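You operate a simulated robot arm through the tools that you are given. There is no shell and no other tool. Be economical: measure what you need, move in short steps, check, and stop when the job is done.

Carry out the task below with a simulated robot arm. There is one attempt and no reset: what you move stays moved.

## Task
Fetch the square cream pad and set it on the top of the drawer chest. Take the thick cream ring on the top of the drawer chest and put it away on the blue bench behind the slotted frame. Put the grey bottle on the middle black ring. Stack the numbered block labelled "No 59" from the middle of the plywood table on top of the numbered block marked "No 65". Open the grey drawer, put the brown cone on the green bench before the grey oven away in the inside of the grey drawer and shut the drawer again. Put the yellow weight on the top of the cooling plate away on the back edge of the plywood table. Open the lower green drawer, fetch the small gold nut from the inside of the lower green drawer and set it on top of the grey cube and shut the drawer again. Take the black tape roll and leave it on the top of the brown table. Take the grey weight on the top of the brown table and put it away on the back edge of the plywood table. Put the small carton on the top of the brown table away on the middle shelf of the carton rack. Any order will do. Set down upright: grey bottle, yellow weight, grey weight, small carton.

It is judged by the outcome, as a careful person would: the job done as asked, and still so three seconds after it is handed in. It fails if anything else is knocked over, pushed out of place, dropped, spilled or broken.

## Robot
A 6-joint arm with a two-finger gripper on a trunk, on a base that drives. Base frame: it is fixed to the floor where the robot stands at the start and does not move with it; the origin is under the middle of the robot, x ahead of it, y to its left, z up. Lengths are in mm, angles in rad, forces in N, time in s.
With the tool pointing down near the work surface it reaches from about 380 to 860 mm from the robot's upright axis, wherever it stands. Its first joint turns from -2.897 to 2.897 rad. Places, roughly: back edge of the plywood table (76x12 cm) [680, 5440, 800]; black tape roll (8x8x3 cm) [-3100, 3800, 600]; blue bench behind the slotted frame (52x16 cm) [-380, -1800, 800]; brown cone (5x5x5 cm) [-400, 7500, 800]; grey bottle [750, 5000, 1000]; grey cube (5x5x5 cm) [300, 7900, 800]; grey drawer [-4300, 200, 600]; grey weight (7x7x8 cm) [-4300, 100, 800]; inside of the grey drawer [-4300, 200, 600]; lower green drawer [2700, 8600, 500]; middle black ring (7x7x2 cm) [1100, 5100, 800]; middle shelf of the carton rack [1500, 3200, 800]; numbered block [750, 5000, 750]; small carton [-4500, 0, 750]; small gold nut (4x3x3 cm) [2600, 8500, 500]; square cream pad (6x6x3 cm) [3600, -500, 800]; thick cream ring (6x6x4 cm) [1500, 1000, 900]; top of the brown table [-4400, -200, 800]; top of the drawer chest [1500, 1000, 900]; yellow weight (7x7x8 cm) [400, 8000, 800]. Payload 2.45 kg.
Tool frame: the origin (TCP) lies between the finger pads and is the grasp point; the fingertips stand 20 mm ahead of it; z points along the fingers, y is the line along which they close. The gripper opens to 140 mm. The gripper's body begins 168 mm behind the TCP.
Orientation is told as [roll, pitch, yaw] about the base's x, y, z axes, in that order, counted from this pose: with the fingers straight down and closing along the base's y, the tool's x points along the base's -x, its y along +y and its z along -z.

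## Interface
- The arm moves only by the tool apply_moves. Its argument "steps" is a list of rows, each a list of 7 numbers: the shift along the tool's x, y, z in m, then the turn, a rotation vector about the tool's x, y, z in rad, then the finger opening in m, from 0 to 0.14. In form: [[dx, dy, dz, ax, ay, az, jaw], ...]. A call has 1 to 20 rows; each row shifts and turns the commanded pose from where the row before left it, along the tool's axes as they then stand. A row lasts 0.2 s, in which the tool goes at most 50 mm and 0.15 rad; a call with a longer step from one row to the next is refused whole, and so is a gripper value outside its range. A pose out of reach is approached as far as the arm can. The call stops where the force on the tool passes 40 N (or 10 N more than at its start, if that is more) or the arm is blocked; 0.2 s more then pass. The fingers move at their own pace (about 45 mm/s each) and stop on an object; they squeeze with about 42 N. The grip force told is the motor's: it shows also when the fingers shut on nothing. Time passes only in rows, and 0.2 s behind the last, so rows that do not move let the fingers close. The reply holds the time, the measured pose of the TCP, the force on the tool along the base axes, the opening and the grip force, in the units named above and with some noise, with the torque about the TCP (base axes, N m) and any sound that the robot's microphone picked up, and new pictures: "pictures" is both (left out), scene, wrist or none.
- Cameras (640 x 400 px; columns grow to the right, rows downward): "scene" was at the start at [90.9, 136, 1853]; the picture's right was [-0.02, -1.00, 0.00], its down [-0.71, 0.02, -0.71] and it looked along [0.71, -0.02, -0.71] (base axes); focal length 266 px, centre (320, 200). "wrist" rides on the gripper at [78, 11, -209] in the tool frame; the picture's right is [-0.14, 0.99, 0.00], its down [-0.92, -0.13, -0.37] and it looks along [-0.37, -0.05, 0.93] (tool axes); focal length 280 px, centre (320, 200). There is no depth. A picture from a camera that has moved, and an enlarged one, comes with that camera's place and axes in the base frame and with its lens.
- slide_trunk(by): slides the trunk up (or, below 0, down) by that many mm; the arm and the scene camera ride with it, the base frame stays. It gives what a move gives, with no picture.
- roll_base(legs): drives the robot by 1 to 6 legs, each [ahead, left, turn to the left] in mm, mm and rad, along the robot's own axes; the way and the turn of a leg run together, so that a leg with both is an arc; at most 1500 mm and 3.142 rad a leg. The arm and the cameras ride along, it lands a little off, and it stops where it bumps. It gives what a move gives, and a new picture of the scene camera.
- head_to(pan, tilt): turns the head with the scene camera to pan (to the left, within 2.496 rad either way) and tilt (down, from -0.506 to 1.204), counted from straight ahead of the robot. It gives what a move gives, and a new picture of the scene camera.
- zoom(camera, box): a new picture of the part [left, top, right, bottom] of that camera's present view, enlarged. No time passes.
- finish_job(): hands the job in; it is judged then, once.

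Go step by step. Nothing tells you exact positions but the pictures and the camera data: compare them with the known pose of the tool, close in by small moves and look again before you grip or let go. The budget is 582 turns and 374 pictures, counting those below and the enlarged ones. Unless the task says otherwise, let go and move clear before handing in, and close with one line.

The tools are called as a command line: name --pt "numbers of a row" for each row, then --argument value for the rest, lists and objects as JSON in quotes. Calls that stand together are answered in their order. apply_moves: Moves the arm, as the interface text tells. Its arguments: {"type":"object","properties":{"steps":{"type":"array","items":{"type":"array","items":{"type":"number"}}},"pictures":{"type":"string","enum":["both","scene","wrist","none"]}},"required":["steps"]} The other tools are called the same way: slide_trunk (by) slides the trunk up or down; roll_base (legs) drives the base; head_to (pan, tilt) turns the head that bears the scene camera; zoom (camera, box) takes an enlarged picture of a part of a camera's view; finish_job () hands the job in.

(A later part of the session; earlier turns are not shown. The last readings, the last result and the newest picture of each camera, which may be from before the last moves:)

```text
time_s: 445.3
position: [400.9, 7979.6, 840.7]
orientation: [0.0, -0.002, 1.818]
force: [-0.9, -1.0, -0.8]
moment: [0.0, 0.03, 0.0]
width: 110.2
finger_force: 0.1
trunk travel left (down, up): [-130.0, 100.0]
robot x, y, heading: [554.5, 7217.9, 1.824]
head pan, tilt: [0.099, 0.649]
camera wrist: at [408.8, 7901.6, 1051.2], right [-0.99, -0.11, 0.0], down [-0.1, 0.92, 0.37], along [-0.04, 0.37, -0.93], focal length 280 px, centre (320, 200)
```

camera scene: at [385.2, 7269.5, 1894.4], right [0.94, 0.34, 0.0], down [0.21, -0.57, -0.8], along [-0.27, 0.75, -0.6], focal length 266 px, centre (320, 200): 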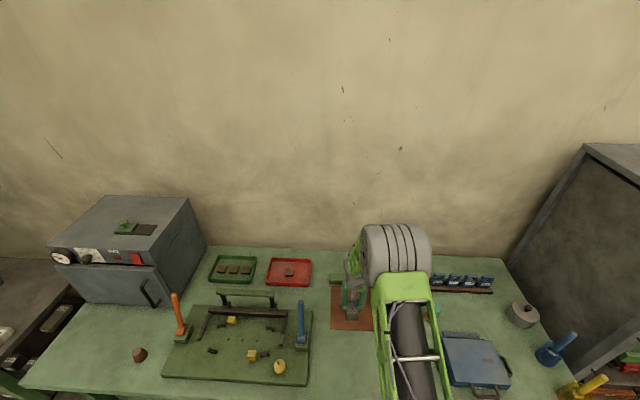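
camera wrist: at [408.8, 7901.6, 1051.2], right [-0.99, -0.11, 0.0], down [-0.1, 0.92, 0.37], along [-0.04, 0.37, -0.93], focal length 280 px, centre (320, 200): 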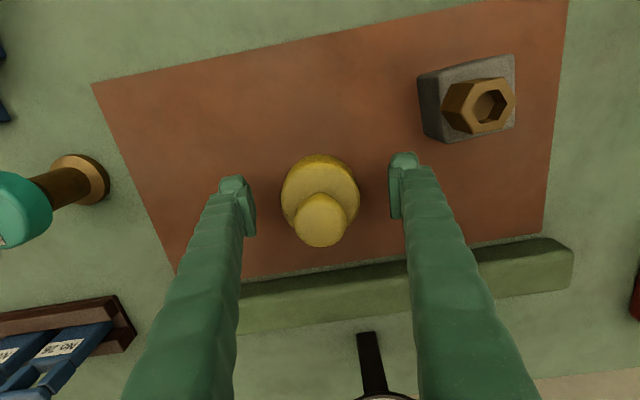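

apply_moves --pt "0 0 0.004 0 0 0 0.11" --pt "0 0 0.004 0 0 0 0.11" --pt "0 0 0 0 0 0 0.07" --pt "0 0 0 0 0 0 0.045" --pt "0 0 0 0 0 0 0.045" --pt "0 0 0 0 0 0 0.045" --pt "0 0 0 0 0 0 0.045" --pictures "none"

apply_moves --pt "0 0 -0.02 0 0 0 0.045" --pt "0 0 -0.045 0 0 0 0.045" --pt "0 0 -0.045 0 0 0 0.045" --pt "0 0 -0.045 0 0 0 0.045" --pt "0.04 0 -0.01 0 0 0 0.045" --pt "0.045 0 0 0 0 0 0.045" --pt "0.045 0 0 0 0 0 0.045" --pt "0.045 0 0 0 0 0 0.045" --pictures "wrist"

```text
time_s: 446.9
position: [401.1, 7979.1, 834.2]
orientation: [-0.001, 0.001, 1.817]
force: [3.9, 1.5, 0.0]
moment: [0.07, -0.15, -0.07]
width: 65.1
finger_force: 42.3
trunk travel left (down, up): [-130.0, 100.0]
robot x, y, heading: [554.0, 7216.3, 1.821]
head pan, tilt: [0.099, 0.649]
```

```text
time_s: 448.7
position: [442.7, 7808.4, 1001.1]
orientation: [0.001, -0.001, 1.815]
force: [0.1, 0.2, -9.5]
moment: [-0.09, -0.05, -0.01]
width: 64.7
finger_force: 41.8
trunk travel left (down, up): [-130.0, 100.0]
robot x, y, heading: [552.1, 7213.8, 1.821]
head pan, tilt: [0.099, 0.649]
camera wrist: at [451.0, 7729.7, 1209.2], right [-0.99, -0.11, 0.0], down [-0.1, 0.92, 0.37], along [-0.04, 0.37, -0.93], focal length 280 px, centre (320, 200)
```

wrist: 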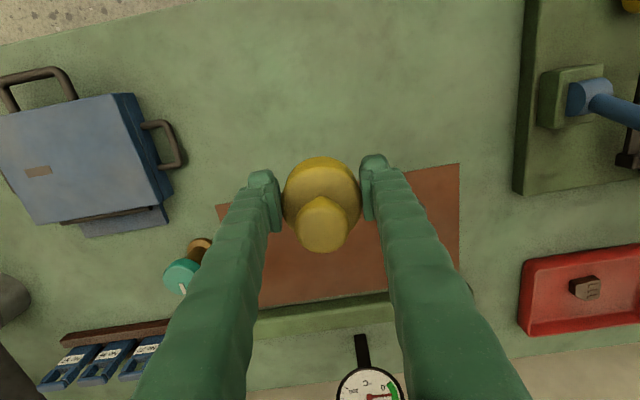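

roll_base --legs '[[-450, 0, 0], [0, 0, -3.087], [411, -667, 0]]'

head_to --pan 0 --tilt 0.8

```text
time_s: 464.5
position: [304.5, 5603.5, 998.4]
orientation: [0.001, 0.002, -1.271]
force: [0.1, 0.6, -10.5]
moment: [0.15, 0.01, -0.01]
width: 64.8
finger_force: 42.2
trunk travel left (down, up): [-130.0, 100.0]
robot x, y, heading: [161.0, 6189.7, -1.269]
head pan, tilt: [0.099, 0.649]
camera scene: at [332.4, 6141.2, 1894.3], right [-0.92, -0.39, 0.0], down [-0.24, 0.56, -0.8], along [0.31, -0.73, -0.61], focal length 266 px, centre (320, 200)
```

scene: 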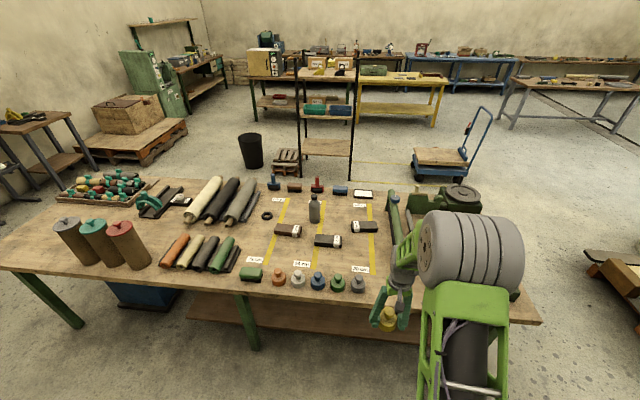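

```text
time_s: 465.2
position: [304.8, 5605.6, 999.8]
orientation: [0.0, 0.002, -1.271]
force: [-0.4, 0.0, -9.7]
moment: [0.13, 0.03, 0.02]
width: 64.7
finger_force: 42.1
trunk travel left (down, up): [-130.0, 100.0]
robot x, y, heading: [162.8, 6193.0, -1.274]
head pan, tilt: [0.0, 0.799]
camera scene: at [322.6, 6144.3, 1881.8], right [-0.95, -0.3, 0.0], down [-0.22, 0.68, -0.7], along [0.21, -0.67, -0.72], focal length 266 px, centre (320, 200)
```

scene: 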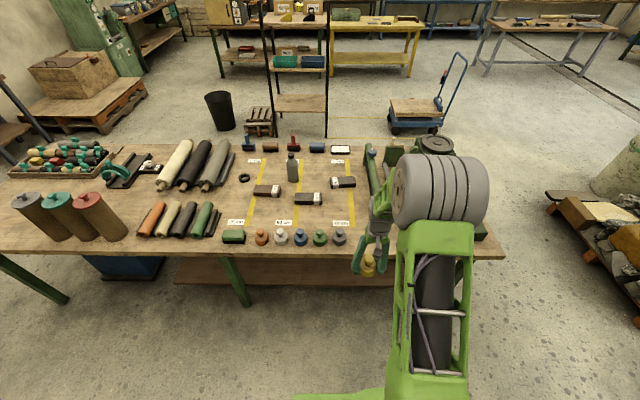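

roll_base --legs '[[248, -10, 0]]'

apply_moves --pt "0 0 0.045 0 0 0 0.045" --pt "0 0 0.045 0 0 0 0.045" --pictures "wrist"

```text
time_s: 467.0
position: [366.8, 5364.4, 998.1]
orientation: [0.0, 0.001, -1.274]
force: [-0.6, -0.5, -10.9]
moment: [0.17, 0.04, 0.01]
width: 64.8
finger_force: 41.5
trunk travel left (down, up): [-130.0, 100.0]
robot x, y, heading: [225.0, 5953.5, -1.267]
head pan, tilt: [0.0, 0.799]
camera scene: at [386.8, 5904.4, 1881.6], right [-0.95, -0.3, 0.0], down [-0.21, 0.69, -0.7], along [0.21, -0.66, -0.72], focal length 266 px, centre (320, 200)
```

scene: 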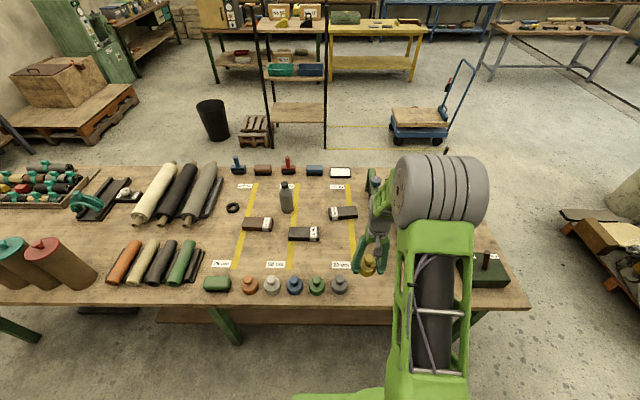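

```text
time_s: 467.6
position: [366.9, 5365.4, 908.2]
orientation: [0.0, 0.0, -1.273]
force: [-0.1, -1.2, -9.7]
moment: [0.18, 0.05, 0.02]
width: 64.6
finger_force: 41.6
trunk travel left (down, up): [-130.0, 100.0]
robot x, y, heading: [224.6, 5953.6, -1.272]
head pan, tilt: [0.0, 0.799]
camera wrist: at [353.1, 5443.2, 1117.7], right [0.99, 0.16, 0.0], down [0.15, -0.92, 0.37], along [0.06, -0.36, -0.93], focal length 280 px, centre (320, 200)
```

wrist: 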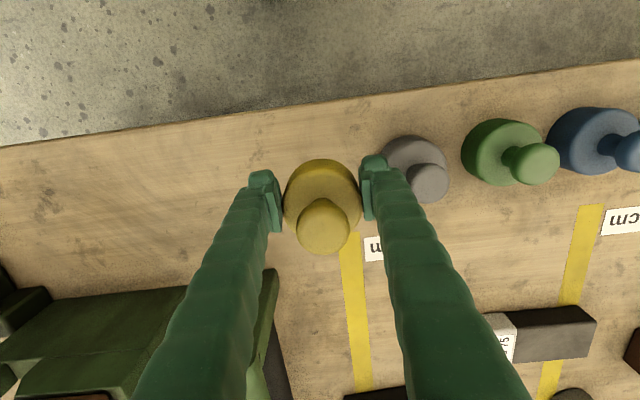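

apply_moves --pt "0 0 0.045 0 0 0 0.045" --pt "0 0 0.02 0 0 0 0.045" --pt "0 0 0.008 0 0 0 0.045" --pt "0 0 0.005 0 0 0 0.045" --pt "0 0 0.005 0 0 0 0.045" --pt "0 0 0.005 0 0 0 0.045" --pt "0 0 0.005 0 0 0 0.045" --pictures "wrist"

```text
time_s: 468.6
position: [365.2, 5365.8, 834.7]
orientation: [0.0, -0.003, -1.272]
force: [-3.9, 7.9, 25.4]
moment: [0.72, 0.08, 0.08]
width: 64.7
finger_force: 42.5
trunk travel left (down, up): [-130.0, 100.0]
robot x, y, heading: [224.3, 5954.3, -1.266]
head pan, tilt: [0.0, 0.799]
stopped in row 5: the force on the tool passed its limit at 42 N (the readings are from after the stop); the commanded pose is now the measured one
camera wrist: at [352.1, 5445.1, 1044.7], right [0.99, 0.16, 0.0], down [0.15, -0.92, 0.37], along [0.06, -0.37, -0.93], focal length 280 px, centre (320, 200)
```

wrist: 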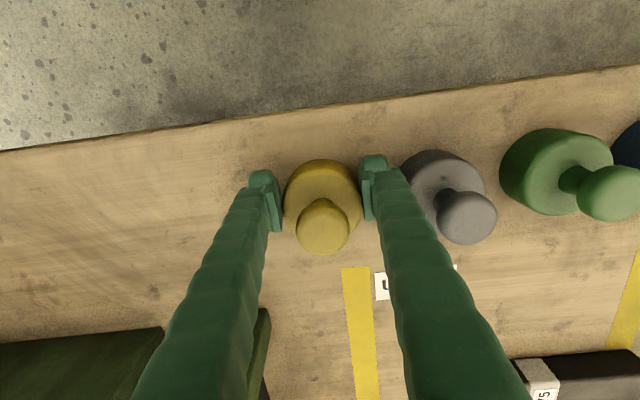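

apply_moves --pt "0 0 -0.001 0 0 0 0.07" --pt "0 0 0 0 0 0 0.077" --pt "0 0 0 0 0 0 0.077" --pt "0 0 -0.02 0 0 0 0.077" --pt "0 0 -0.045 0 0 0 0.077" --pt "0 0 -0.045 0 0 0 0.077" --pt "0 0 -0.045 0 0 0 0.1" --pt "0 0 -0.045 0 0 0 0.1" --pictures "wrist"

```text
time_s: 470.4
position: [364.2, 5366.2, 1035.5]
orientation: [-0.001, -0.004, -1.273]
force: [0.1, 0.2, -0.8]
moment: [0.0, -0.04, 0.02]
width: 100.2
finger_force: 0.0
trunk travel left (down, up): [-130.0, 100.0]
robot x, y, heading: [225.1, 5957.8, -1.267]
head pan, tilt: [0.0, 0.799]
camera wrist: at [351.1, 5445.2, 1244.2], right [0.99, 0.16, 0.0], down [0.15, -0.92, 0.37], along [0.06, -0.37, -0.93], focal length 280 px, centre (320, 200)
```

wrist: 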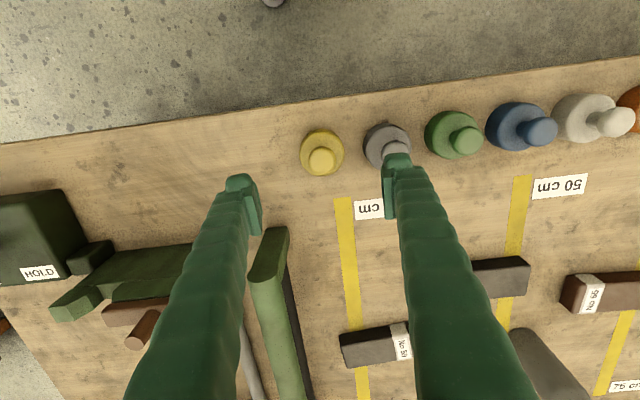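

Both weights are in place. Now back to shut the lower green drawer.

roll_base --legs '[[-150, 0, 0], [0, 0, 1.636], [1188, 0, 0], [1188, 0, 0], [0, 0, 1.469], [100, -597, 0]]'

head_to --pan 0 --tilt 0.7

```text
time_s: 495.9
position: [2774.9, 7863.6, 1033.5]
orientation: [-0.001, -0.004, 1.86]
force: [-0.2, 0.0, -0.2]
moment: [0.01, 0.01, 0.0]
width: 100.3
finger_force: 0.1
trunk travel left (down, up): [-130.0, 100.0]
robot x, y, heading: [2911.7, 7275.6, 1.864]
head pan, tilt: [0.0, 0.799]
camera scene: at [2748.8, 7319.2, 1881.8], right [0.96, 0.29, 0.0], down [0.21, -0.69, -0.7], along [-0.2, 0.67, -0.72], focal length 266 px, centre (320, 200)
```

scene: 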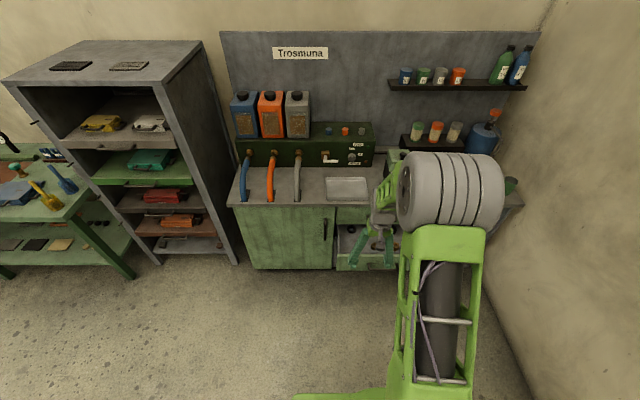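

```text
time_s: 496.6
position: [2775.6, 7865.6, 1034.1]
orientation: [0.001, -0.004, 1.859]
force: [-0.3, -1.1, 0.0]
moment: [-0.01, 0.01, 0.05]
width: 99.9
finger_force: 0.1
trunk travel left (down, up): [-130.0, 100.0]
robot x, y, heading: [2908.7, 7272.9, 1.866]
head pan, tilt: [0.0, 0.7]
camera scene: at [2747.4, 7323.2, 1890.0], right [0.96, 0.29, 0.0], down [0.19, -0.62, -0.76], along [-0.22, 0.73, -0.64], focal length 266 px, centre (320, 200)
```

scene: 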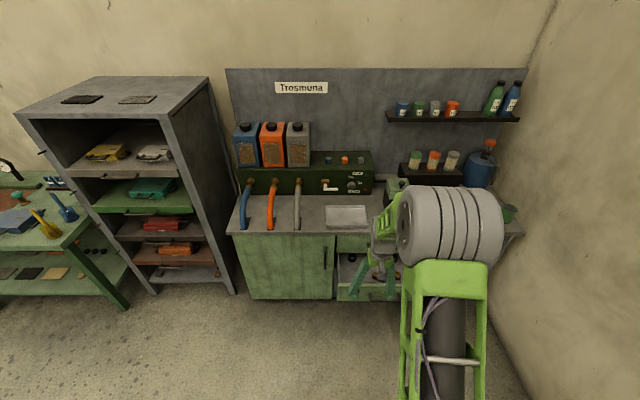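

roll_base --legs '[[0, -45, -0.031]]'

slide_trunk --by -130

apply_moves --pt "0 0 0 0 -0.1375 0 0.0" --pt "0 0 0 0 -0.1375 0 0.0" --pt "0 0 0 0 -0.1375 0 0.0" --pt "0 0 0 0 -0.1375 0 0.0" --pt "0.0235 0 0.0384 0 0 0 0.0" --pt "0.0235 0 0.0384 0 0 0 0.0" --pt "0.0235 0 0.0384 0 0 0 0.0" --pt "0.0235 0 0.0384 0 0 0 0.0" --pt "0.0235 0 0.0384 0 0 0 0.0" --pt "0.0235 0 0.0384 0 0 0 0.0" --pt "0.0235 0 0.0384 0 0 0 0.0" --pt "0.0235 0 0.0384 0 0 0 0.0" --pictures "both"

```text
time_s: 497.7
position: [2838.6, 7880.3, 1034.0]
orientation: [0.002, -0.004, 1.827]
force: [0.6, 0.6, 0.1]
moment: [0.03, 0.03, 0.02]
width: 100.0
finger_force: 0.0
trunk travel left (down, up): [-130.0, 100.0]
robot x, y, heading: [2955.9, 7287.6, 1.83]
head pan, tilt: [0.0, 0.7]
camera scene: at [2792.9, 7340.7, 1890.1], right [0.97, 0.26, 0.0], down [0.17, -0.62, -0.76], along [-0.2, 0.74, -0.64], focal length 266 px, centre (320, 200)
```

scene: 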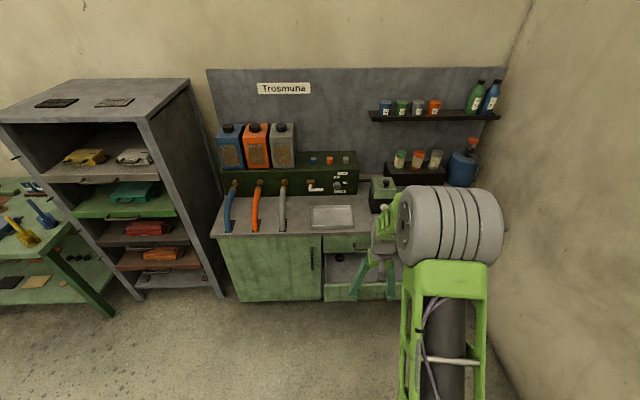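

```text
time_s: 499.2
position: [2837.6, 7882.1, 903.8]
orientation: [-0.001, -0.003, 1.826]
force: [0.6, -0.1, 0.5]
moment: [0.02, 0.01, -0.03]
width: 99.9
finger_force: 0.1
trunk travel left (down, up): [0.0, 230.0]
robot x, y, heading: [2949.6, 7282.1, 1.827]
head pan, tilt: [0.0, 0.7]
```

```text
time_s: 501.9
position: [2836.3, 7884.2, 542.5]
orientation: [0.001, -0.553, 1.827]
force: [0.1, 0.4, -0.2]
moment: [-0.01, 0.0, 0.01]
width: 0.0
finger_force: 29.4
out of reach, approached as far as the arm can: row 3
trunk travel left (down, up): [0.0, 230.0]
robot x, y, heading: [2949.7, 7290.2, 1.83]
head pan, tilt: [0.0, 0.7]
camera scene: at [2791.7, 7340.4, 1760.0], right [0.97, 0.26, 0.0], down [0.17, -0.62, -0.76], along [-0.2, 0.74, -0.64], focal length 266 px, centre (320, 200)
camera wrist: at [2870.5, 7711.4, 679.8], right [-0.99, -0.14, 0.07], down [-0.03, 0.6, 0.8], along [-0.15, 0.79, -0.6], focal length 280 px, centre (320, 200)
```

scene: 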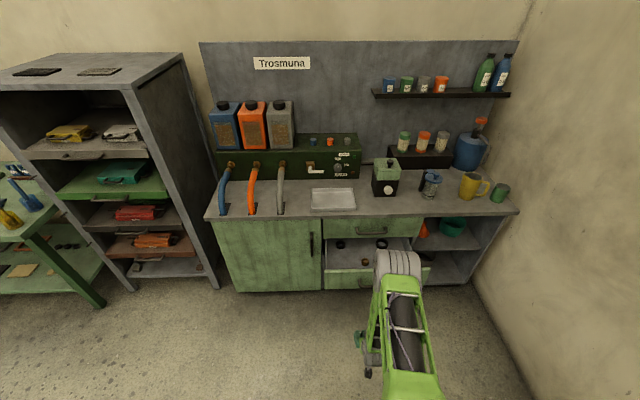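
wrist: 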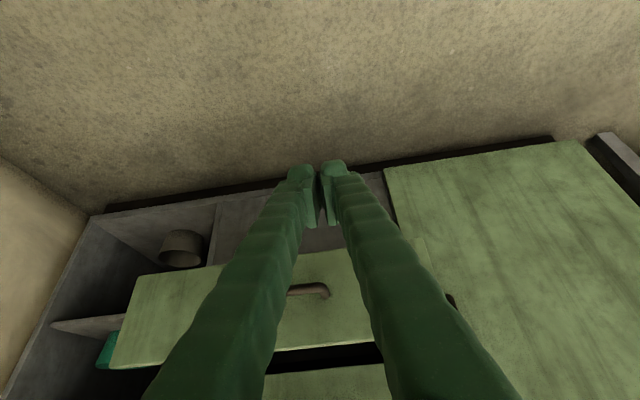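

apply_moves --pt "0 0.025 0 0 0 0 0.0" --pictures "none"

roll_base --legs '[[250, 0, 0]]'

apply_moves --pt "0 0 0 0 0 0 0.0" --pictures "wrist"

```text
time_s: 502.2
position: [2813.1, 7878.3, 543.0]
orientation: [-0.001, -0.553, 1.829]
force: [0.7, -0.5, 0.7]
moment: [-0.01, 0.01, 0.02]
width: 0.0
finger_force: 29.7
trunk travel left (down, up): [0.0, 230.0]
robot x, y, heading: [2953.2, 7285.9, 1.832]
head pan, tilt: [0.0, 0.7]
```

```text
time_s: 504.1
position: [2749.7, 8121.5, 542.7]
orientation: [0.0, -0.553, 1.826]
force: [0.5, -0.4, 0.0]
moment: [-0.01, 0.02, 0.01]
width: 0.0
finger_force: 29.7
trunk travel left (down, up): [0.0, 230.0]
robot x, y, heading: [2889.2, 7529.9, 1.831]
head pan, tilt: [0.0, 0.7]
camera scene: at [2727.2, 7584.3, 1760.0], right [0.97, 0.26, 0.0], down [0.16, -0.62, -0.76], along [-0.2, 0.74, -0.64], focal length 266 px, centre (320, 200)
```

scene: 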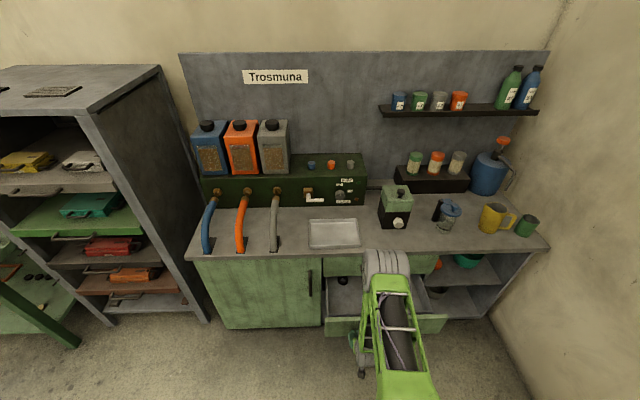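

```text
time_s: 504.5
position: [2748.7, 8121.9, 543.1]
orientation: [0.0, -0.553, 1.826]
force: [-0.8, -0.8, 1.5]
moment: [-0.01, -0.02, -0.03]
width: 0.0
finger_force: 30.0
trunk travel left (down, up): [0.0, 230.0]
robot x, y, heading: [2884.9, 7532.0, 1.824]
head pan, tilt: [0.0, 0.7]
camera wrist: at [2783.3, 7948.5, 680.2], right [-0.99, -0.14, 0.07], down [-0.03, 0.6, 0.8], along [-0.15, 0.79, -0.6], focal length 280 px, centre (320, 200)
```

wrist: 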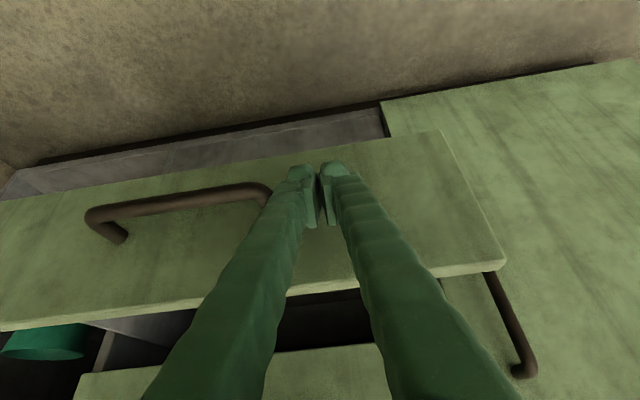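

roll_base --legs '[[130, 0, 0]]'

roll_base --legs '[[90, 0, 0]]'

```text
time_s: 505.8
position: [2716.6, 8245.1, 542.1]
orientation: [0.001, -0.553, 1.826]
force: [0.5, 0.6, 0.3]
moment: [0.03, 0.01, 0.0]
width: 0.2
finger_force: 29.0
trunk travel left (down, up): [0.0, 230.0]
robot x, y, heading: [2854.0, 7657.6, 1.831]
head pan, tilt: [0.0, 0.7]
camera scene: at [2694.4, 7707.5, 1760.0], right [0.97, 0.26, 0.0], down [0.17, -0.62, -0.76], along [-0.2, 0.74, -0.64], focal length 266 px, centre (320, 200)
```

scene: 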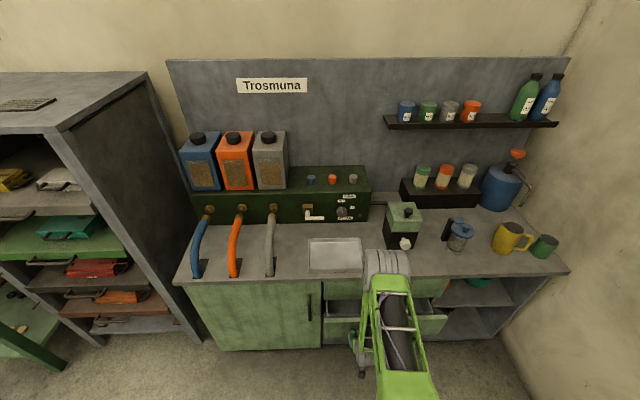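

```text
time_s: 506.9
position: [2692.4, 8331.9, 543.3]
orientation: [0.0, -0.554, 1.827]
force: [0.1, 0.0, -0.7]
moment: [-0.01, -0.01, 0.0]
width: 0.0
finger_force: 29.3
trunk travel left (down, up): [0.0, 230.0]
robot x, y, heading: [2827.7, 7739.7, 1.832]
head pan, tilt: [0.0, 0.7]
camera scene: at [2671.0, 7794.6, 1760.0], right [0.97, 0.26, 0.0], down [0.17, -0.62, -0.76], along [-0.2, 0.74, -0.64], focal length 266 px, centre (320, 200)
```

scene: 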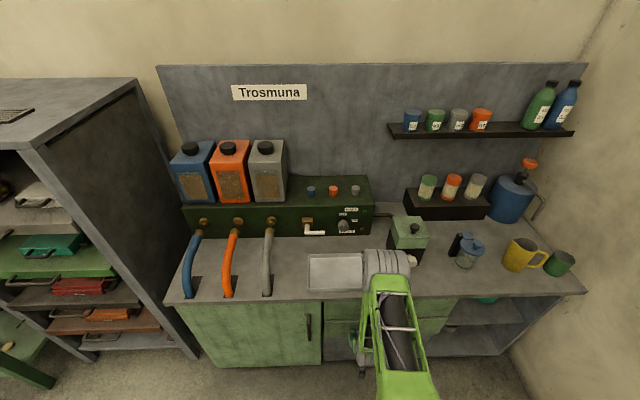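

roll_base --legs '[[40, 0, 0]]'

apply_moves --pt "0 0 0 0 0 0 0.0" --pictures "wrist"

```text
time_s: 507.8
position: [2686.0, 8352.5, 539.2]
orientation: [0.0, -0.534, 1.829]
force: [-0.1, -0.4, 0.6]
moment: [-0.03, 0.0, 0.0]
width: 0.2
finger_force: 29.9
trunk travel left (down, up): [0.0, 230.0]
robot x, y, heading: [2823.2, 7771.8, 1.831]
head pan, tilt: [0.0, 0.7]
stopped in leg 1: the force on the tool passed its limit at 57 N (the readings are from after the stop); the commanded pose is now the measured one
camera scene: at [2663.0, 7824.6, 1760.0], right [0.97, 0.26, 0.0], down [0.17, -0.62, -0.77], along [-0.2, 0.74, -0.64], focal length 266 px, centre (320, 200)
```

scene: 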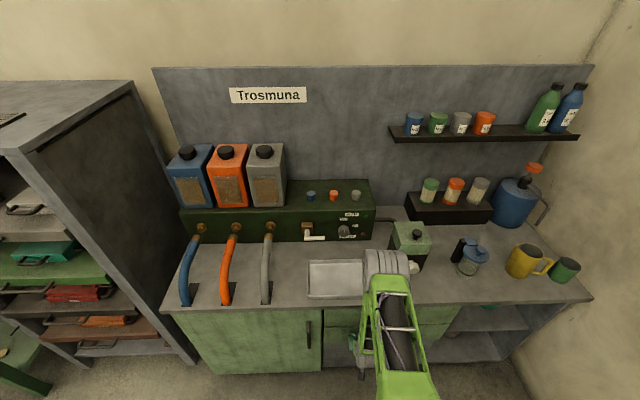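

```text
time_s: 508.2
position: [2686.2, 8352.5, 539.9]
orientation: [0.001, -0.535, 1.829]
force: [-0.9, 0.6, -0.7]
moment: [0.0, 0.03, -0.03]
width: 0.0
finger_force: 29.5
trunk travel left (down, up): [0.0, 230.0]
robot x, y, heading: [2825.4, 7770.6, 1.835]
head pan, tilt: [0.0, 0.7]
camera wrist: at [2719.8, 8182.2, 680.0], right [-0.99, -0.14, 0.07], down [-0.03, 0.62, 0.79], along [-0.15, 0.77, -0.61], focal length 280 px, centre (320, 200)
```

wrist: 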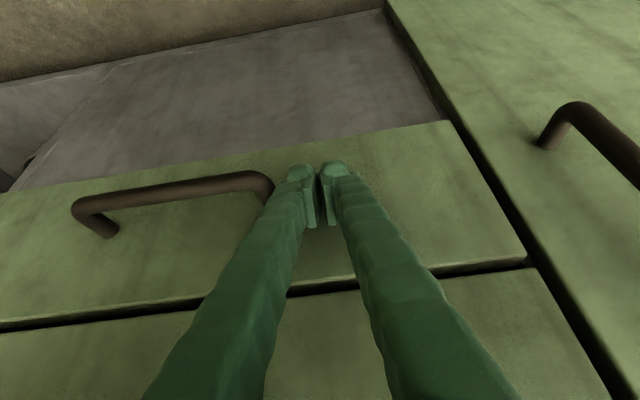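

The drawer is shut flush. Backing off, restoring the tool to point down, and going for the brown cone.

roll_base --legs '[[-350, 0, 0]]'

slide_trunk --by 100

apply_moves --pt "-0.0235 0 -0.0384 0 0 0 0.0" --pt "-0.0235 0 -0.0384 0 0 0 0.0" --pt "-0.0235 0 -0.0384 0 0 0 0.0" --pt "-0.0235 0 -0.0384 0 0 0 0.0" --pt "-0.0235 0 -0.0384 0 0 0 0.0" --pt "-0.0235 0 -0.0384 0 0 0 0.0" --pt "-0.0235 0 -0.0384 0 0 0 0.0" --pt "-0.0235 0 -0.0384 0 0 0 0.1" --pt "0 0 0 0 0.134 0 0.1" --pt "0 0 0 0 0.134 0 0.1" --pt "0 0 0 0 0.134 0 0.1" --pt "0 0 0 0 0.134 0 0.1" --pictures "none"

zoom --camera "scene" --box '[240, 180, 432, 300]'

roll_base --legs '[[0, 700, 0], [0, 0, 1.535], [1220, 0, 0], [1220, 0, 0], [0, 0, -1.539]]'

```text
time_s: 510.5
position: [2776.6, 8015.8, 539.1]
orientation: [-0.001, -0.534, 1.829]
force: [0.1, -0.2, -0.5]
moment: [0.02, -0.01, 0.04]
width: 0.0
finger_force: 29.4
trunk travel left (down, up): [0.0, 230.0]
robot x, y, heading: [2910.1, 7435.5, 1.833]
head pan, tilt: [0.0, 0.7]
camera scene: at [2752.8, 7488.3, 1760.1], right [0.97, 0.26, 0.0], down [0.17, -0.62, -0.77], along [-0.2, 0.74, -0.64], focal length 266 px, centre (320, 200)
```

scene: 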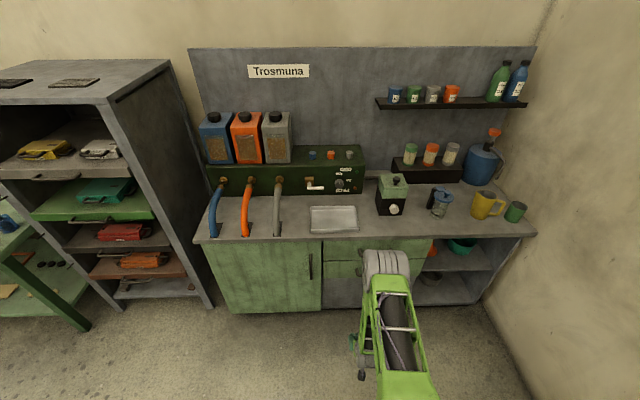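

```text
time_s: 511.8
position: [2777.1, 8016.9, 638.9]
orientation: [0.0, -0.533, 1.827]
force: [-0.4, 0.9, -0.4]
moment: [-0.01, -0.01, -0.02]
width: 0.0
finger_force: 29.1
trunk travel left (down, up): [-100.0, 130.0]
robot x, y, heading: [2915.5, 7435.3, 1.831]
head pan, tilt: [0.0, 0.7]
```

```text
time_s: 514.4
position: [2775.8, 8022.7, 998.6]
orientation: [-0.001, 0.005, 1.83]
force: [-0.3, 0.8, 0.1]
moment: [-0.05, 0.0, -0.01]
width: 99.8
finger_force: 0.0
trunk travel left (down, up): [-100.0, 130.0]
robot x, y, heading: [2914.7, 7435.1, 1.83]
head pan, tilt: [0.0, 0.7]
```

```text
3.33 times, centred on (336, 240) of scene
camera zoom: at [2752.4, 7489.7, 1859.9], right [0.97, 0.26, 0.0], down [0.17, -0.62, -0.76], along [-0.2, 0.74, -0.65], focal length 888 px, centre (267, 67)
```

zoom: 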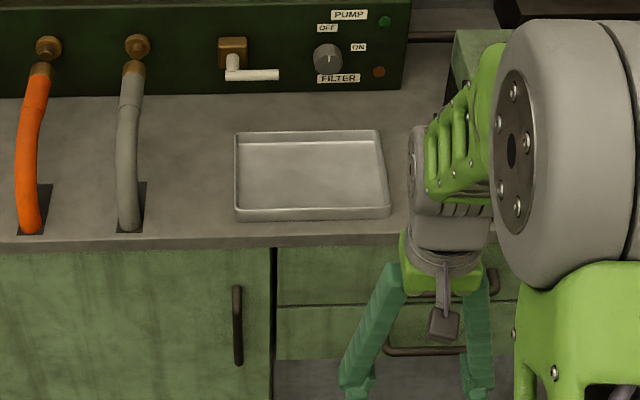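

```text
time_s: 539.9
position: [-264.1, 7359.2, 998.1]
orientation: [-0.001, 0.004, 1.798]
force: [0.1, 0.9, -0.5]
moment: [0.03, 0.04, -0.03]
width: 100.0
finger_force: 0.1
trunk travel left (down, up): [-100.0, 130.0]
robot x, y, heading: [-140.3, 6774.5, 1.798]
head pan, tilt: [0.0, 0.7]
camera scene: at [-302.1, 6827.7, 1860.1], right [0.97, 0.23, 0.0], down [0.15, -0.63, -0.76], along [-0.18, 0.74, -0.64], focal length 266 px, centre (320, 200)
```

scene: 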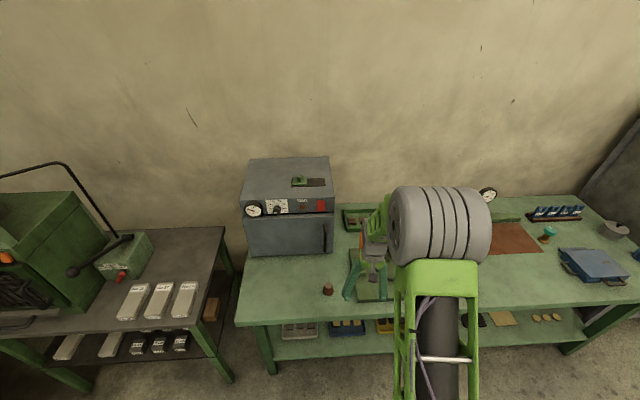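

roll_base --legs '[[115, 135, 0.03]]'

apply_moves --pt "0 0 0.045 0 0 0 0.1" --pt "0 0 0.03 0 0 0 0.1" --pictures "wrist"

```text
time_s: 541.8
position: [-441.5, 7436.4, 999.1]
orientation: [-0.001, 0.001, 1.829]
force: [0.4, 0.2, -0.1]
moment: [0.0, 0.01, 0.0]
width: 100.0
finger_force: 0.1
trunk travel left (down, up): [-100.0, 130.0]
robot x, y, heading: [-303.6, 6849.6, 1.824]
head pan, tilt: [0.0, 0.7]
camera scene: at [-464.0, 6903.3, 1860.0], right [0.97, 0.26, 0.0], down [0.17, -0.62, -0.76], along [-0.2, 0.74, -0.64], focal length 266 px, centre (320, 200)
```

scene: 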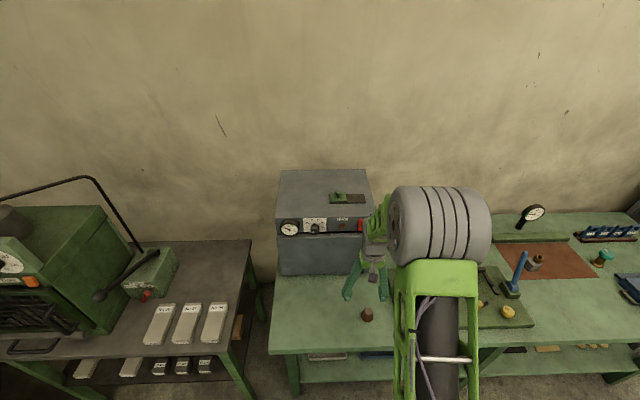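

```text
time_s: 542.4
position: [-440.0, 7435.4, 924.4]
orientation: [-0.001, 0.002, 1.828]
force: [0.4, 0.6, -0.3]
moment: [0.0, -0.03, 0.02]
width: 100.0
finger_force: 0.1
trunk travel left (down, up): [-100.0, 130.0]
robot x, y, heading: [-304.9, 6849.3, 1.833]
head pan, tilt: [0.0, 0.7]
camera wrist: at [-431.5, 7358.7, 1134.4], right [-0.99, -0.12, 0.0], down [-0.11, 0.92, 0.37], along [-0.04, 0.36, -0.93], focal length 280 px, centre (320, 200)
```

wrist: 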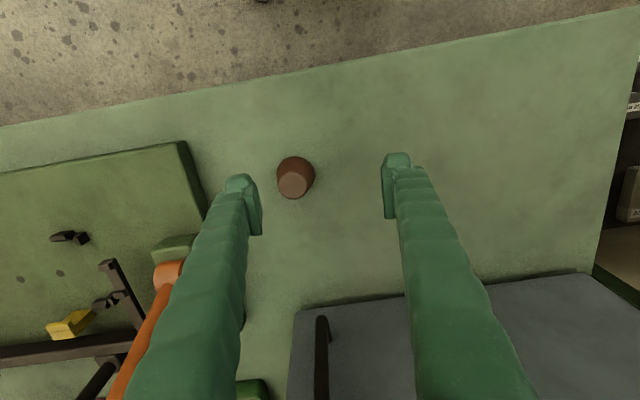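

apply_moves --pt "-0.011 -0.03 0.03 0 0 0 0.09" --pt "0 0 0.035 0 0 0 0.09" --pictures "wrist"

```text
time_s: 543.0
position: [-414.4, 7453.2, 859.4]
orientation: [-0.001, 0.004, 1.829]
force: [1.2, -0.5, -0.1]
moment: [-0.07, 0.02, 0.0]
width: 90.0
finger_force: 0.0
trunk travel left (down, up): [-100.0, 130.0]
robot x, y, heading: [-303.2, 6850.2, 1.832]
head pan, tilt: [0.0, 0.7]
camera wrist: at [-406.0, 7376.3, 1068.1], right [-0.99, -0.12, 0.0], down [-0.11, 0.92, 0.37], along [-0.04, 0.36, -0.93], focal length 280 px, centre (320, 200)
```

wrist: 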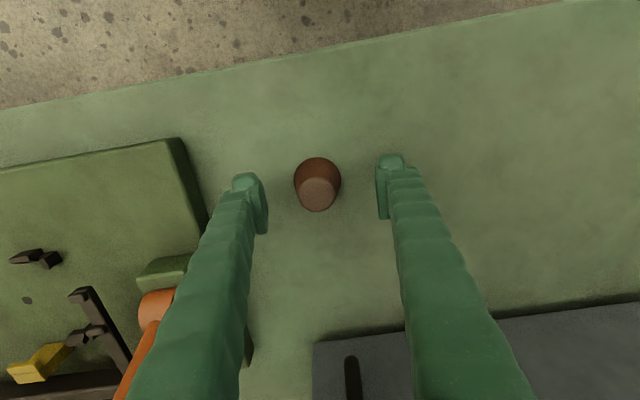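

apply_moves --pt "0 0 0.025 0 0 0 0.09" --pt "0 0 0.005 0 0 0 0.09" --pt "0 0 0.004 0 0 0 0.09" --pt "0 0 0.004 0 0 0 0.09" --pt "0 0 0.004 0 0 0 0.09" --pictures "none"

```text
time_s: 544.2
position: [-413.3, 7453.0, 817.1]
orientation: [0.0, 0.003, 1.827]
force: [0.6, -0.9, 2.6]
moment: [0.07, -0.06, 0.03]
width: 90.2
finger_force: 0.1
trunk travel left (down, up): [-100.0, 130.0]
robot x, y, heading: [-303.6, 6851.2, 1.825]
head pan, tilt: [0.0, 0.7]
```

apply_moves --pt "0 0 -0.002 0 0 0 0.07" --pt "0 0 0 0 0 0 0.04" --pt "0 0 0 0 0 0 0.02" --pt "0 0 0 0 0 0 0.02" --pt "0 0 0 0 0 0 0.02" --pictures "none"

apply_moves --pt "0 0 -0.02 0 0 0 0.02" --pt "0 0 -0.045 0 0 0 0.02" --pt "0 0 -0.045 0 0 0 0.02" --pt "0 0 -0.045 0 0 0 0.02" --pt "0 0 -0.045 0 0 0 0.02" --pictures "wrist"

```text
time_s: 545.4
position: [-413.1, 7453.6, 819.8]
orientation: [0.002, 0.002, 1.826]
force: [4.7, 1.2, 6.1]
moment: [0.12, -0.27, -0.03]
width: 43.1
finger_force: 42.2
trunk travel left (down, up): [-100.0, 130.0]
robot x, y, heading: [-299.1, 6850.8, 1.834]
head pan, tilt: [0.0, 0.7]
```

```text
time_s: 546.6
position: [-414.8, 7456.2, 1021.8]
orientation: [0.001, 0.004, 1.828]
force: [0.4, -0.1, 0.2]
moment: [0.05, 0.02, 0.01]
width: 42.9
finger_force: 42.0
trunk travel left (down, up): [-100.0, 130.0]
robot x, y, heading: [-299.5, 6847.3, 1.829]
head pan, tilt: [0.0, 0.7]
camera wrist: at [-406.3, 7377.5, 1231.5], right [-0.99, -0.12, 0.0], down [-0.11, 0.92, 0.37], along [-0.04, 0.36, -0.93], focal length 280 px, centre (320, 200)
```

wrist: 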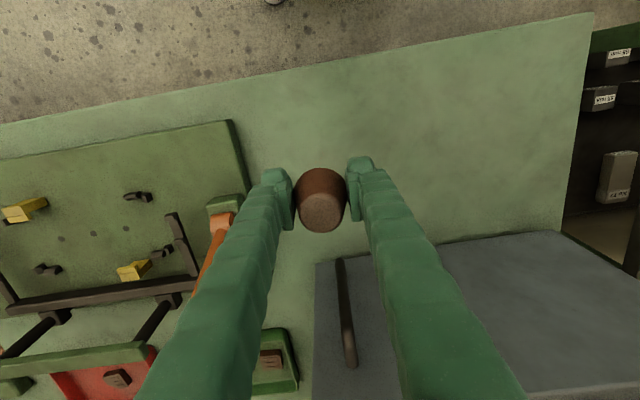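

Cone held. Driving it back to the open grey drawer by the known route.

roll_base --legs '[[-400, 0, 0], [0, 0, 2.359], [1224, 0, 0], [0, 0, 0.559]]'

```text
time_s: 562.0
position: [-788.9, 4779.7, 1020.9]
orientation: [0.0, 0.004, -1.506]
force: [0.7, -0.2, 1.0]
moment: [-0.05, -0.01, -0.03]
width: 42.5
finger_force: 41.5
trunk travel left (down, up): [-100.0, 130.0]
robot x, y, heading: [-780.8, 5392.0, -1.508]
head pan, tilt: [0.0, 0.7]
camera scene: at [-637.9, 5308.4, 1860.0], right [-1.0, -0.07, 0.0], down [-0.04, 0.64, -0.76], along [0.05, -0.76, -0.64], focal length 266 px, centre (320, 200)
```

scene: 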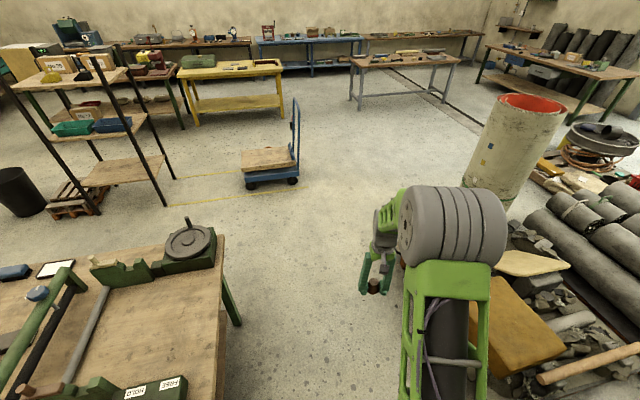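

roll_base --legs '[[0, 0, -0.039], [1270, 0, 0], [1270, 0, 0], [0, 0, -0.332], [1400, 0, 0]]'

```text
time_s: 582.4
position: [-1190.1, 919.2, 1021.8]
orientation: [-0.001, 0.003, -1.811]
force: [0.6, 0.4, -1.0]
moment: [0.02, 0.03, 0.0]
width: 42.4
finger_force: 42.4
trunk travel left (down, up): [-100.0, 130.0]
robot x, y, heading: [-999.0, 1505.1, -1.807]
head pan, tilt: [0.0, 0.7]
camera scene: at [-885.3, 1378.3, 1860.0], right [-0.97, 0.24, 0.0], down [0.15, 0.63, -0.76], along [-0.18, -0.74, -0.64], focal length 266 px, centre (320, 200)
```

scene: 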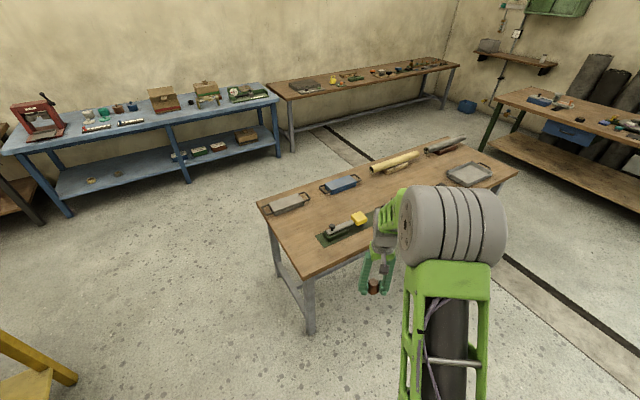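

roll_base --legs '[[0, 0, -0.899], [1048, 0, 0], [1048, 0, 0], [0, 0, -0.124]]'

```text
time_s: 595.8
position: [-3481.1, 394.7, 1022.1]
orientation: [0.0, 0.003, -2.791]
force: [-0.6, 0.0, -1.4]
moment: [-0.02, -0.02, 0.02]
width: 41.3
finger_force: 42.2
trunk travel left (down, up): [-100.0, 130.0]
robot x, y, heading: [-2887.4, 561.7, -2.787]
head pan, tilt: [0.0, 0.7]
camera scene: at [-2929.2, 395.3, 1860.1], right [-0.35, 0.94, 0.0], down [0.6, 0.22, -0.76], along [-0.72, -0.26, -0.64], focal length 266 px, centre (320, 200)
```

scene: 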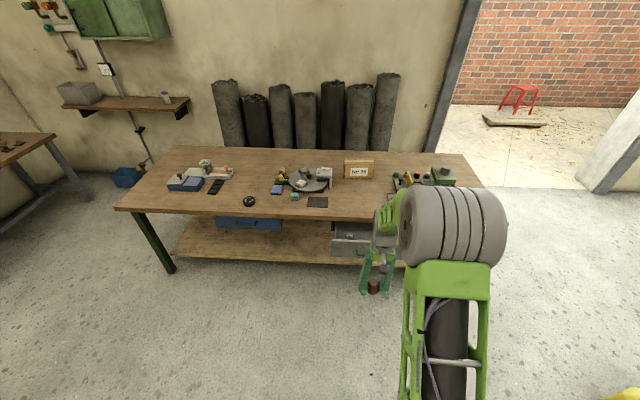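

roll_base --legs '[[0, 0, -0.045], [450, -40, 0]]'

apply_moves --pt "0 0 0 0 0 0 0.02" --pictures "wrist"

```text
time_s: 598.9
position: [-3934.6, 316.0, 1021.8]
orientation: [0.0, 0.004, -2.83]
force: [-0.1, 0.0, -0.5]
moment: [0.0, -0.01, -0.02]
width: 41.3
finger_force: 42.6
trunk travel left (down, up): [-100.0, 130.0]
robot x, y, heading: [-3336.4, 461.3, -2.825]
head pan, tilt: [0.0, 0.7]
camera scene: at [-3383.2, 295.3, 1860.0], right [-0.31, 0.95, 0.0], down [0.61, 0.2, -0.76], along [-0.73, -0.24, -0.64], focal length 266 px, centre (320, 200)
```

scene: 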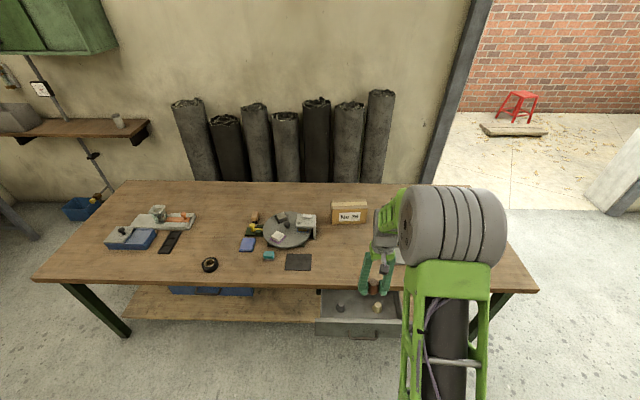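

```text
time_s: 599.3
position: [-3934.1, 316.2, 1021.9]
orientation: [0.0, 0.003, -2.828]
force: [-0.4, 0.6, -1.0]
moment: [0.01, 0.01, 0.02]
width: 41.2
finger_force: 42.2
trunk travel left (down, up): [-100.0, 130.0]
robot x, y, heading: [-3333.0, 462.1, -2.825]
head pan, tilt: [0.0, 0.7]
camera wrist: at [-3857.8, 329.0, 1230.6], right [0.17, -0.98, 0.0], down [-0.92, -0.16, 0.37], along [-0.36, -0.06, -0.93], focal length 280 px, centre (320, 200)
```

wrist: 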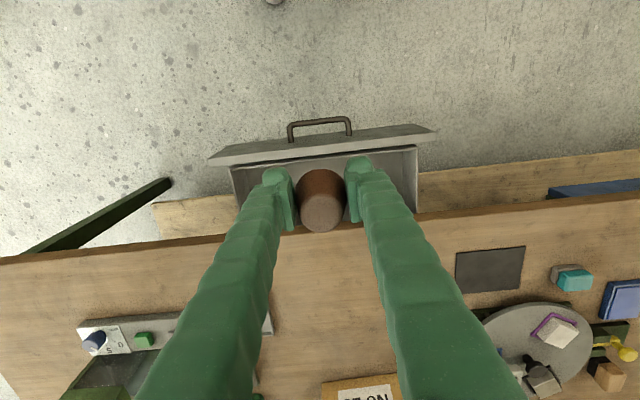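

roll_base --legs '[[115, 0, 0]]'

apply_moves --pt "0 0 0.045 0 0 0 0.02" --pt "0 0 0.045 0 0 0 0.02" --pt "0 0 0.045 0 0 0 0.02" --pt "0 0 0.045 0 0 0 0.02" --pictures "wrist"

```text
time_s: 600.5
position: [-4043.4, 279.8, 1020.8]
orientation: [0.0, 0.004, -2.832]
force: [-0.8, 0.1, -1.1]
moment: [-0.02, -0.09, 0.0]
width: 41.4
finger_force: 42.0
trunk travel left (down, up): [-100.0, 130.0]
robot x, y, heading: [-3443.1, 426.2, -2.822]
head pan, tilt: [0.0, 0.7]
camera scene: at [-3492.9, 259.7, 1859.9], right [-0.31, 0.95, 0.0], down [0.61, 0.2, -0.76], along [-0.73, -0.24, -0.65], focal length 266 px, centre (320, 200)
```

scene: 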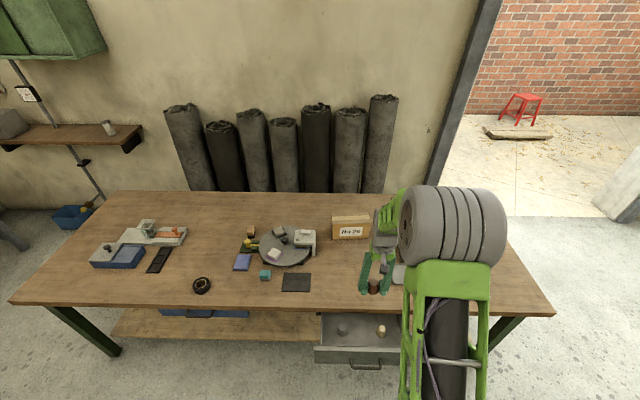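

```text
time_s: 601.5
position: [-4041.8, 281.1, 839.1]
orientation: [0.002, 0.004, -2.832]
force: [-0.2, -0.9, -0.8]
moment: [-0.01, -0.06, 0.01]
width: 41.0
finger_force: 41.9
trunk travel left (down, up): [-100.0, 130.0]
robot x, y, heading: [-3444.7, 425.2, -2.826]
head pan, tilt: [0.0, 0.7]
camera wrist: at [-3965.3, 295.3, 1048.2], right [0.17, -0.99, 0.0], down [-0.92, -0.16, 0.37], along [-0.36, -0.06, -0.93], focal length 280 px, centre (320, 200)
```

wrist: 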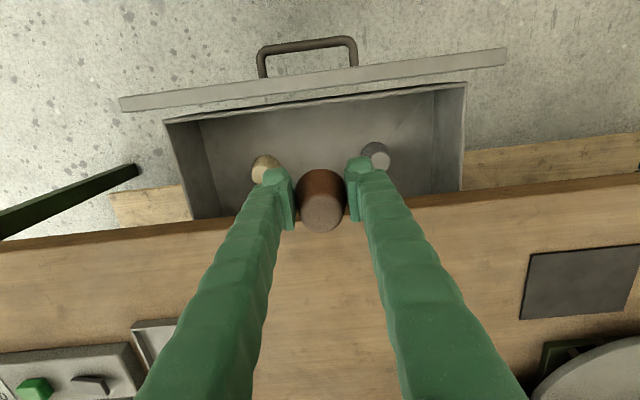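

apply_moves --pt "0.012 0 0.04 0 0 0 0.02" --pt "0 0 0.045 0 0 0 0.02" --pt "0 0 0.045 0 0 0 0.02" --pt "0 0 0.04 0 0 0 0.02" --pictures "wrist"

```text
time_s: 602.5
position: [-4030.0, 286.2, 667.2]
orientation: [0.001, 0.002, -2.829]
force: [-0.1, 0.6, -0.2]
moment: [0.06, 0.0, -0.04]
width: 41.4
finger_force: 42.3
trunk travel left (down, up): [-100.0, 130.0]
robot x, y, heading: [-3447.3, 424.0, -2.826]
head pan, tilt: [0.0, 0.7]
camera wrist: at [-3953.3, 299.5, 877.4], right [0.17, -0.99, 0.0], down [-0.92, -0.16, 0.37], along [-0.36, -0.06, -0.93], focal length 280 px, centre (320, 200)
```

wrist: 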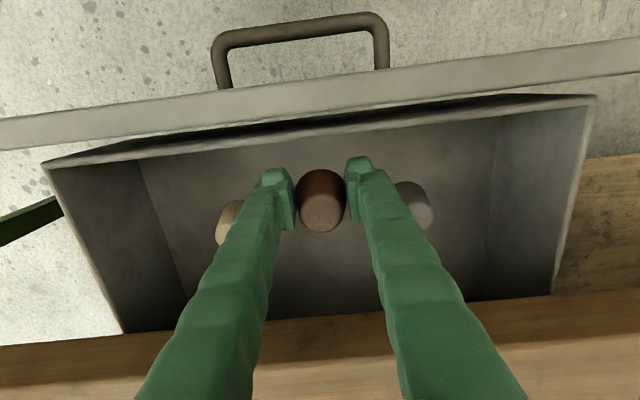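

Good, it's central between the two cones. Lowering gently to contact.

apply_moves --pt "0 0 0.015 0 0 0 0.02" --pt "0 0 0.006 0 0 0 0.02" --pt "0 0 0.005 0 0 0 0.02" --pt "0 0 0.005 0 0 0 0.02" --pt "0 0 0.005 0 0 0 0.02" --pt "0 0 0.005 0 0 0 0.02" --pt "0 0 0.005 0 0 0 0.02" --pt "0 0 0.005 0 0 0 0.02" --pt "0 0 0.005 0 0 0 0.02" --pictures "wrist"

```text
time_s: 604.5
position: [-4030.8, 284.5, 615.9]
orientation: [0.0, -0.003, -2.829]
force: [1.8, -1.8, 25.4]
moment: [-0.08, 0.05, 0.02]
width: 41.1
finger_force: 41.7
trunk travel left (down, up): [-100.0, 130.0]
robot x, y, heading: [-3441.2, 427.5, -2.831]
head pan, tilt: [0.0, 0.7]
camera wrist: at [-3954.0, 297.9, 826.2], right [0.17, -0.99, 0.0], down [-0.92, -0.16, 0.37], along [-0.36, -0.06, -0.93], focal length 280 px, centre (320, 200)
```

wrist: 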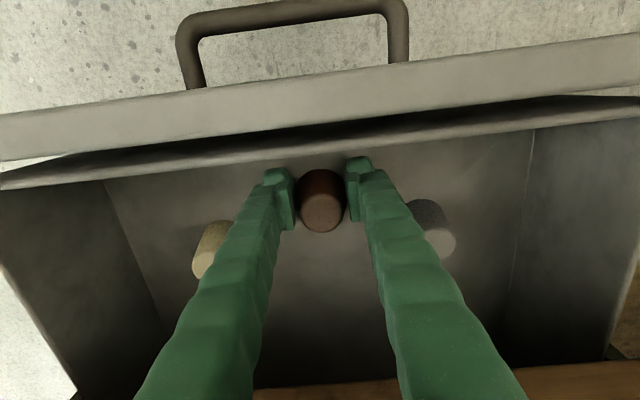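

apply_moves --pt "0 0 -0.001 0 0 0 0.05" --pt "0 0 0 0 0 0 0.06" --pt "0 0 0 0 0 0 0.065" --pt "0 0 -0.02 0 0 0 0.065" --pt "0 0 -0.045 0 0 0 0.065" --pt "0 0 -0.045 0 0 0 0.065" --pt "0 0 -0.045 0 0 0 0.065" --pt "0 0 -0.045 0 0 0 0.065" --pt "0 0 -0.045 0 0 0 0.065" --pt "0 0 -0.045 0 0 0 0.065" --pictures "wrist"

```text
time_s: 606.7
position: [-4030.1, 287.7, 907.1]
orientation: [-0.003, 0.005, -2.831]
force: [-0.1, 0.4, -0.7]
moment: [-0.03, 0.01, 0.04]
width: 65.3
finger_force: 0.0
trunk travel left (down, up): [-100.0, 130.0]
robot x, y, heading: [-3445.8, 423.2, -2.83]
head pan, tilt: [0.0, 0.7]
camera wrist: at [-3953.8, 300.3, 1116.6], right [0.17, -0.99, 0.0], down [-0.92, -0.16, 0.37], along [-0.36, -0.06, -0.93], focal length 280 px, centre (320, 200)
```

wrist: 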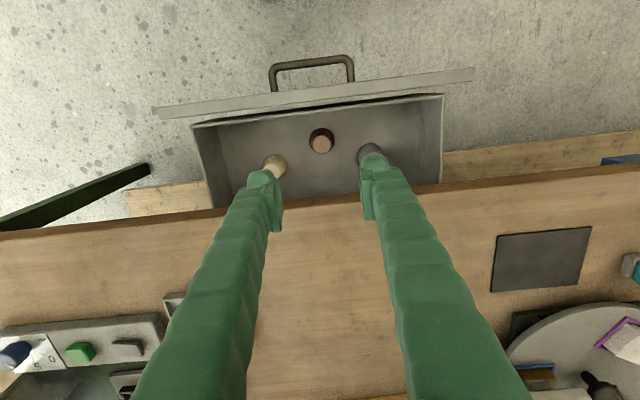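

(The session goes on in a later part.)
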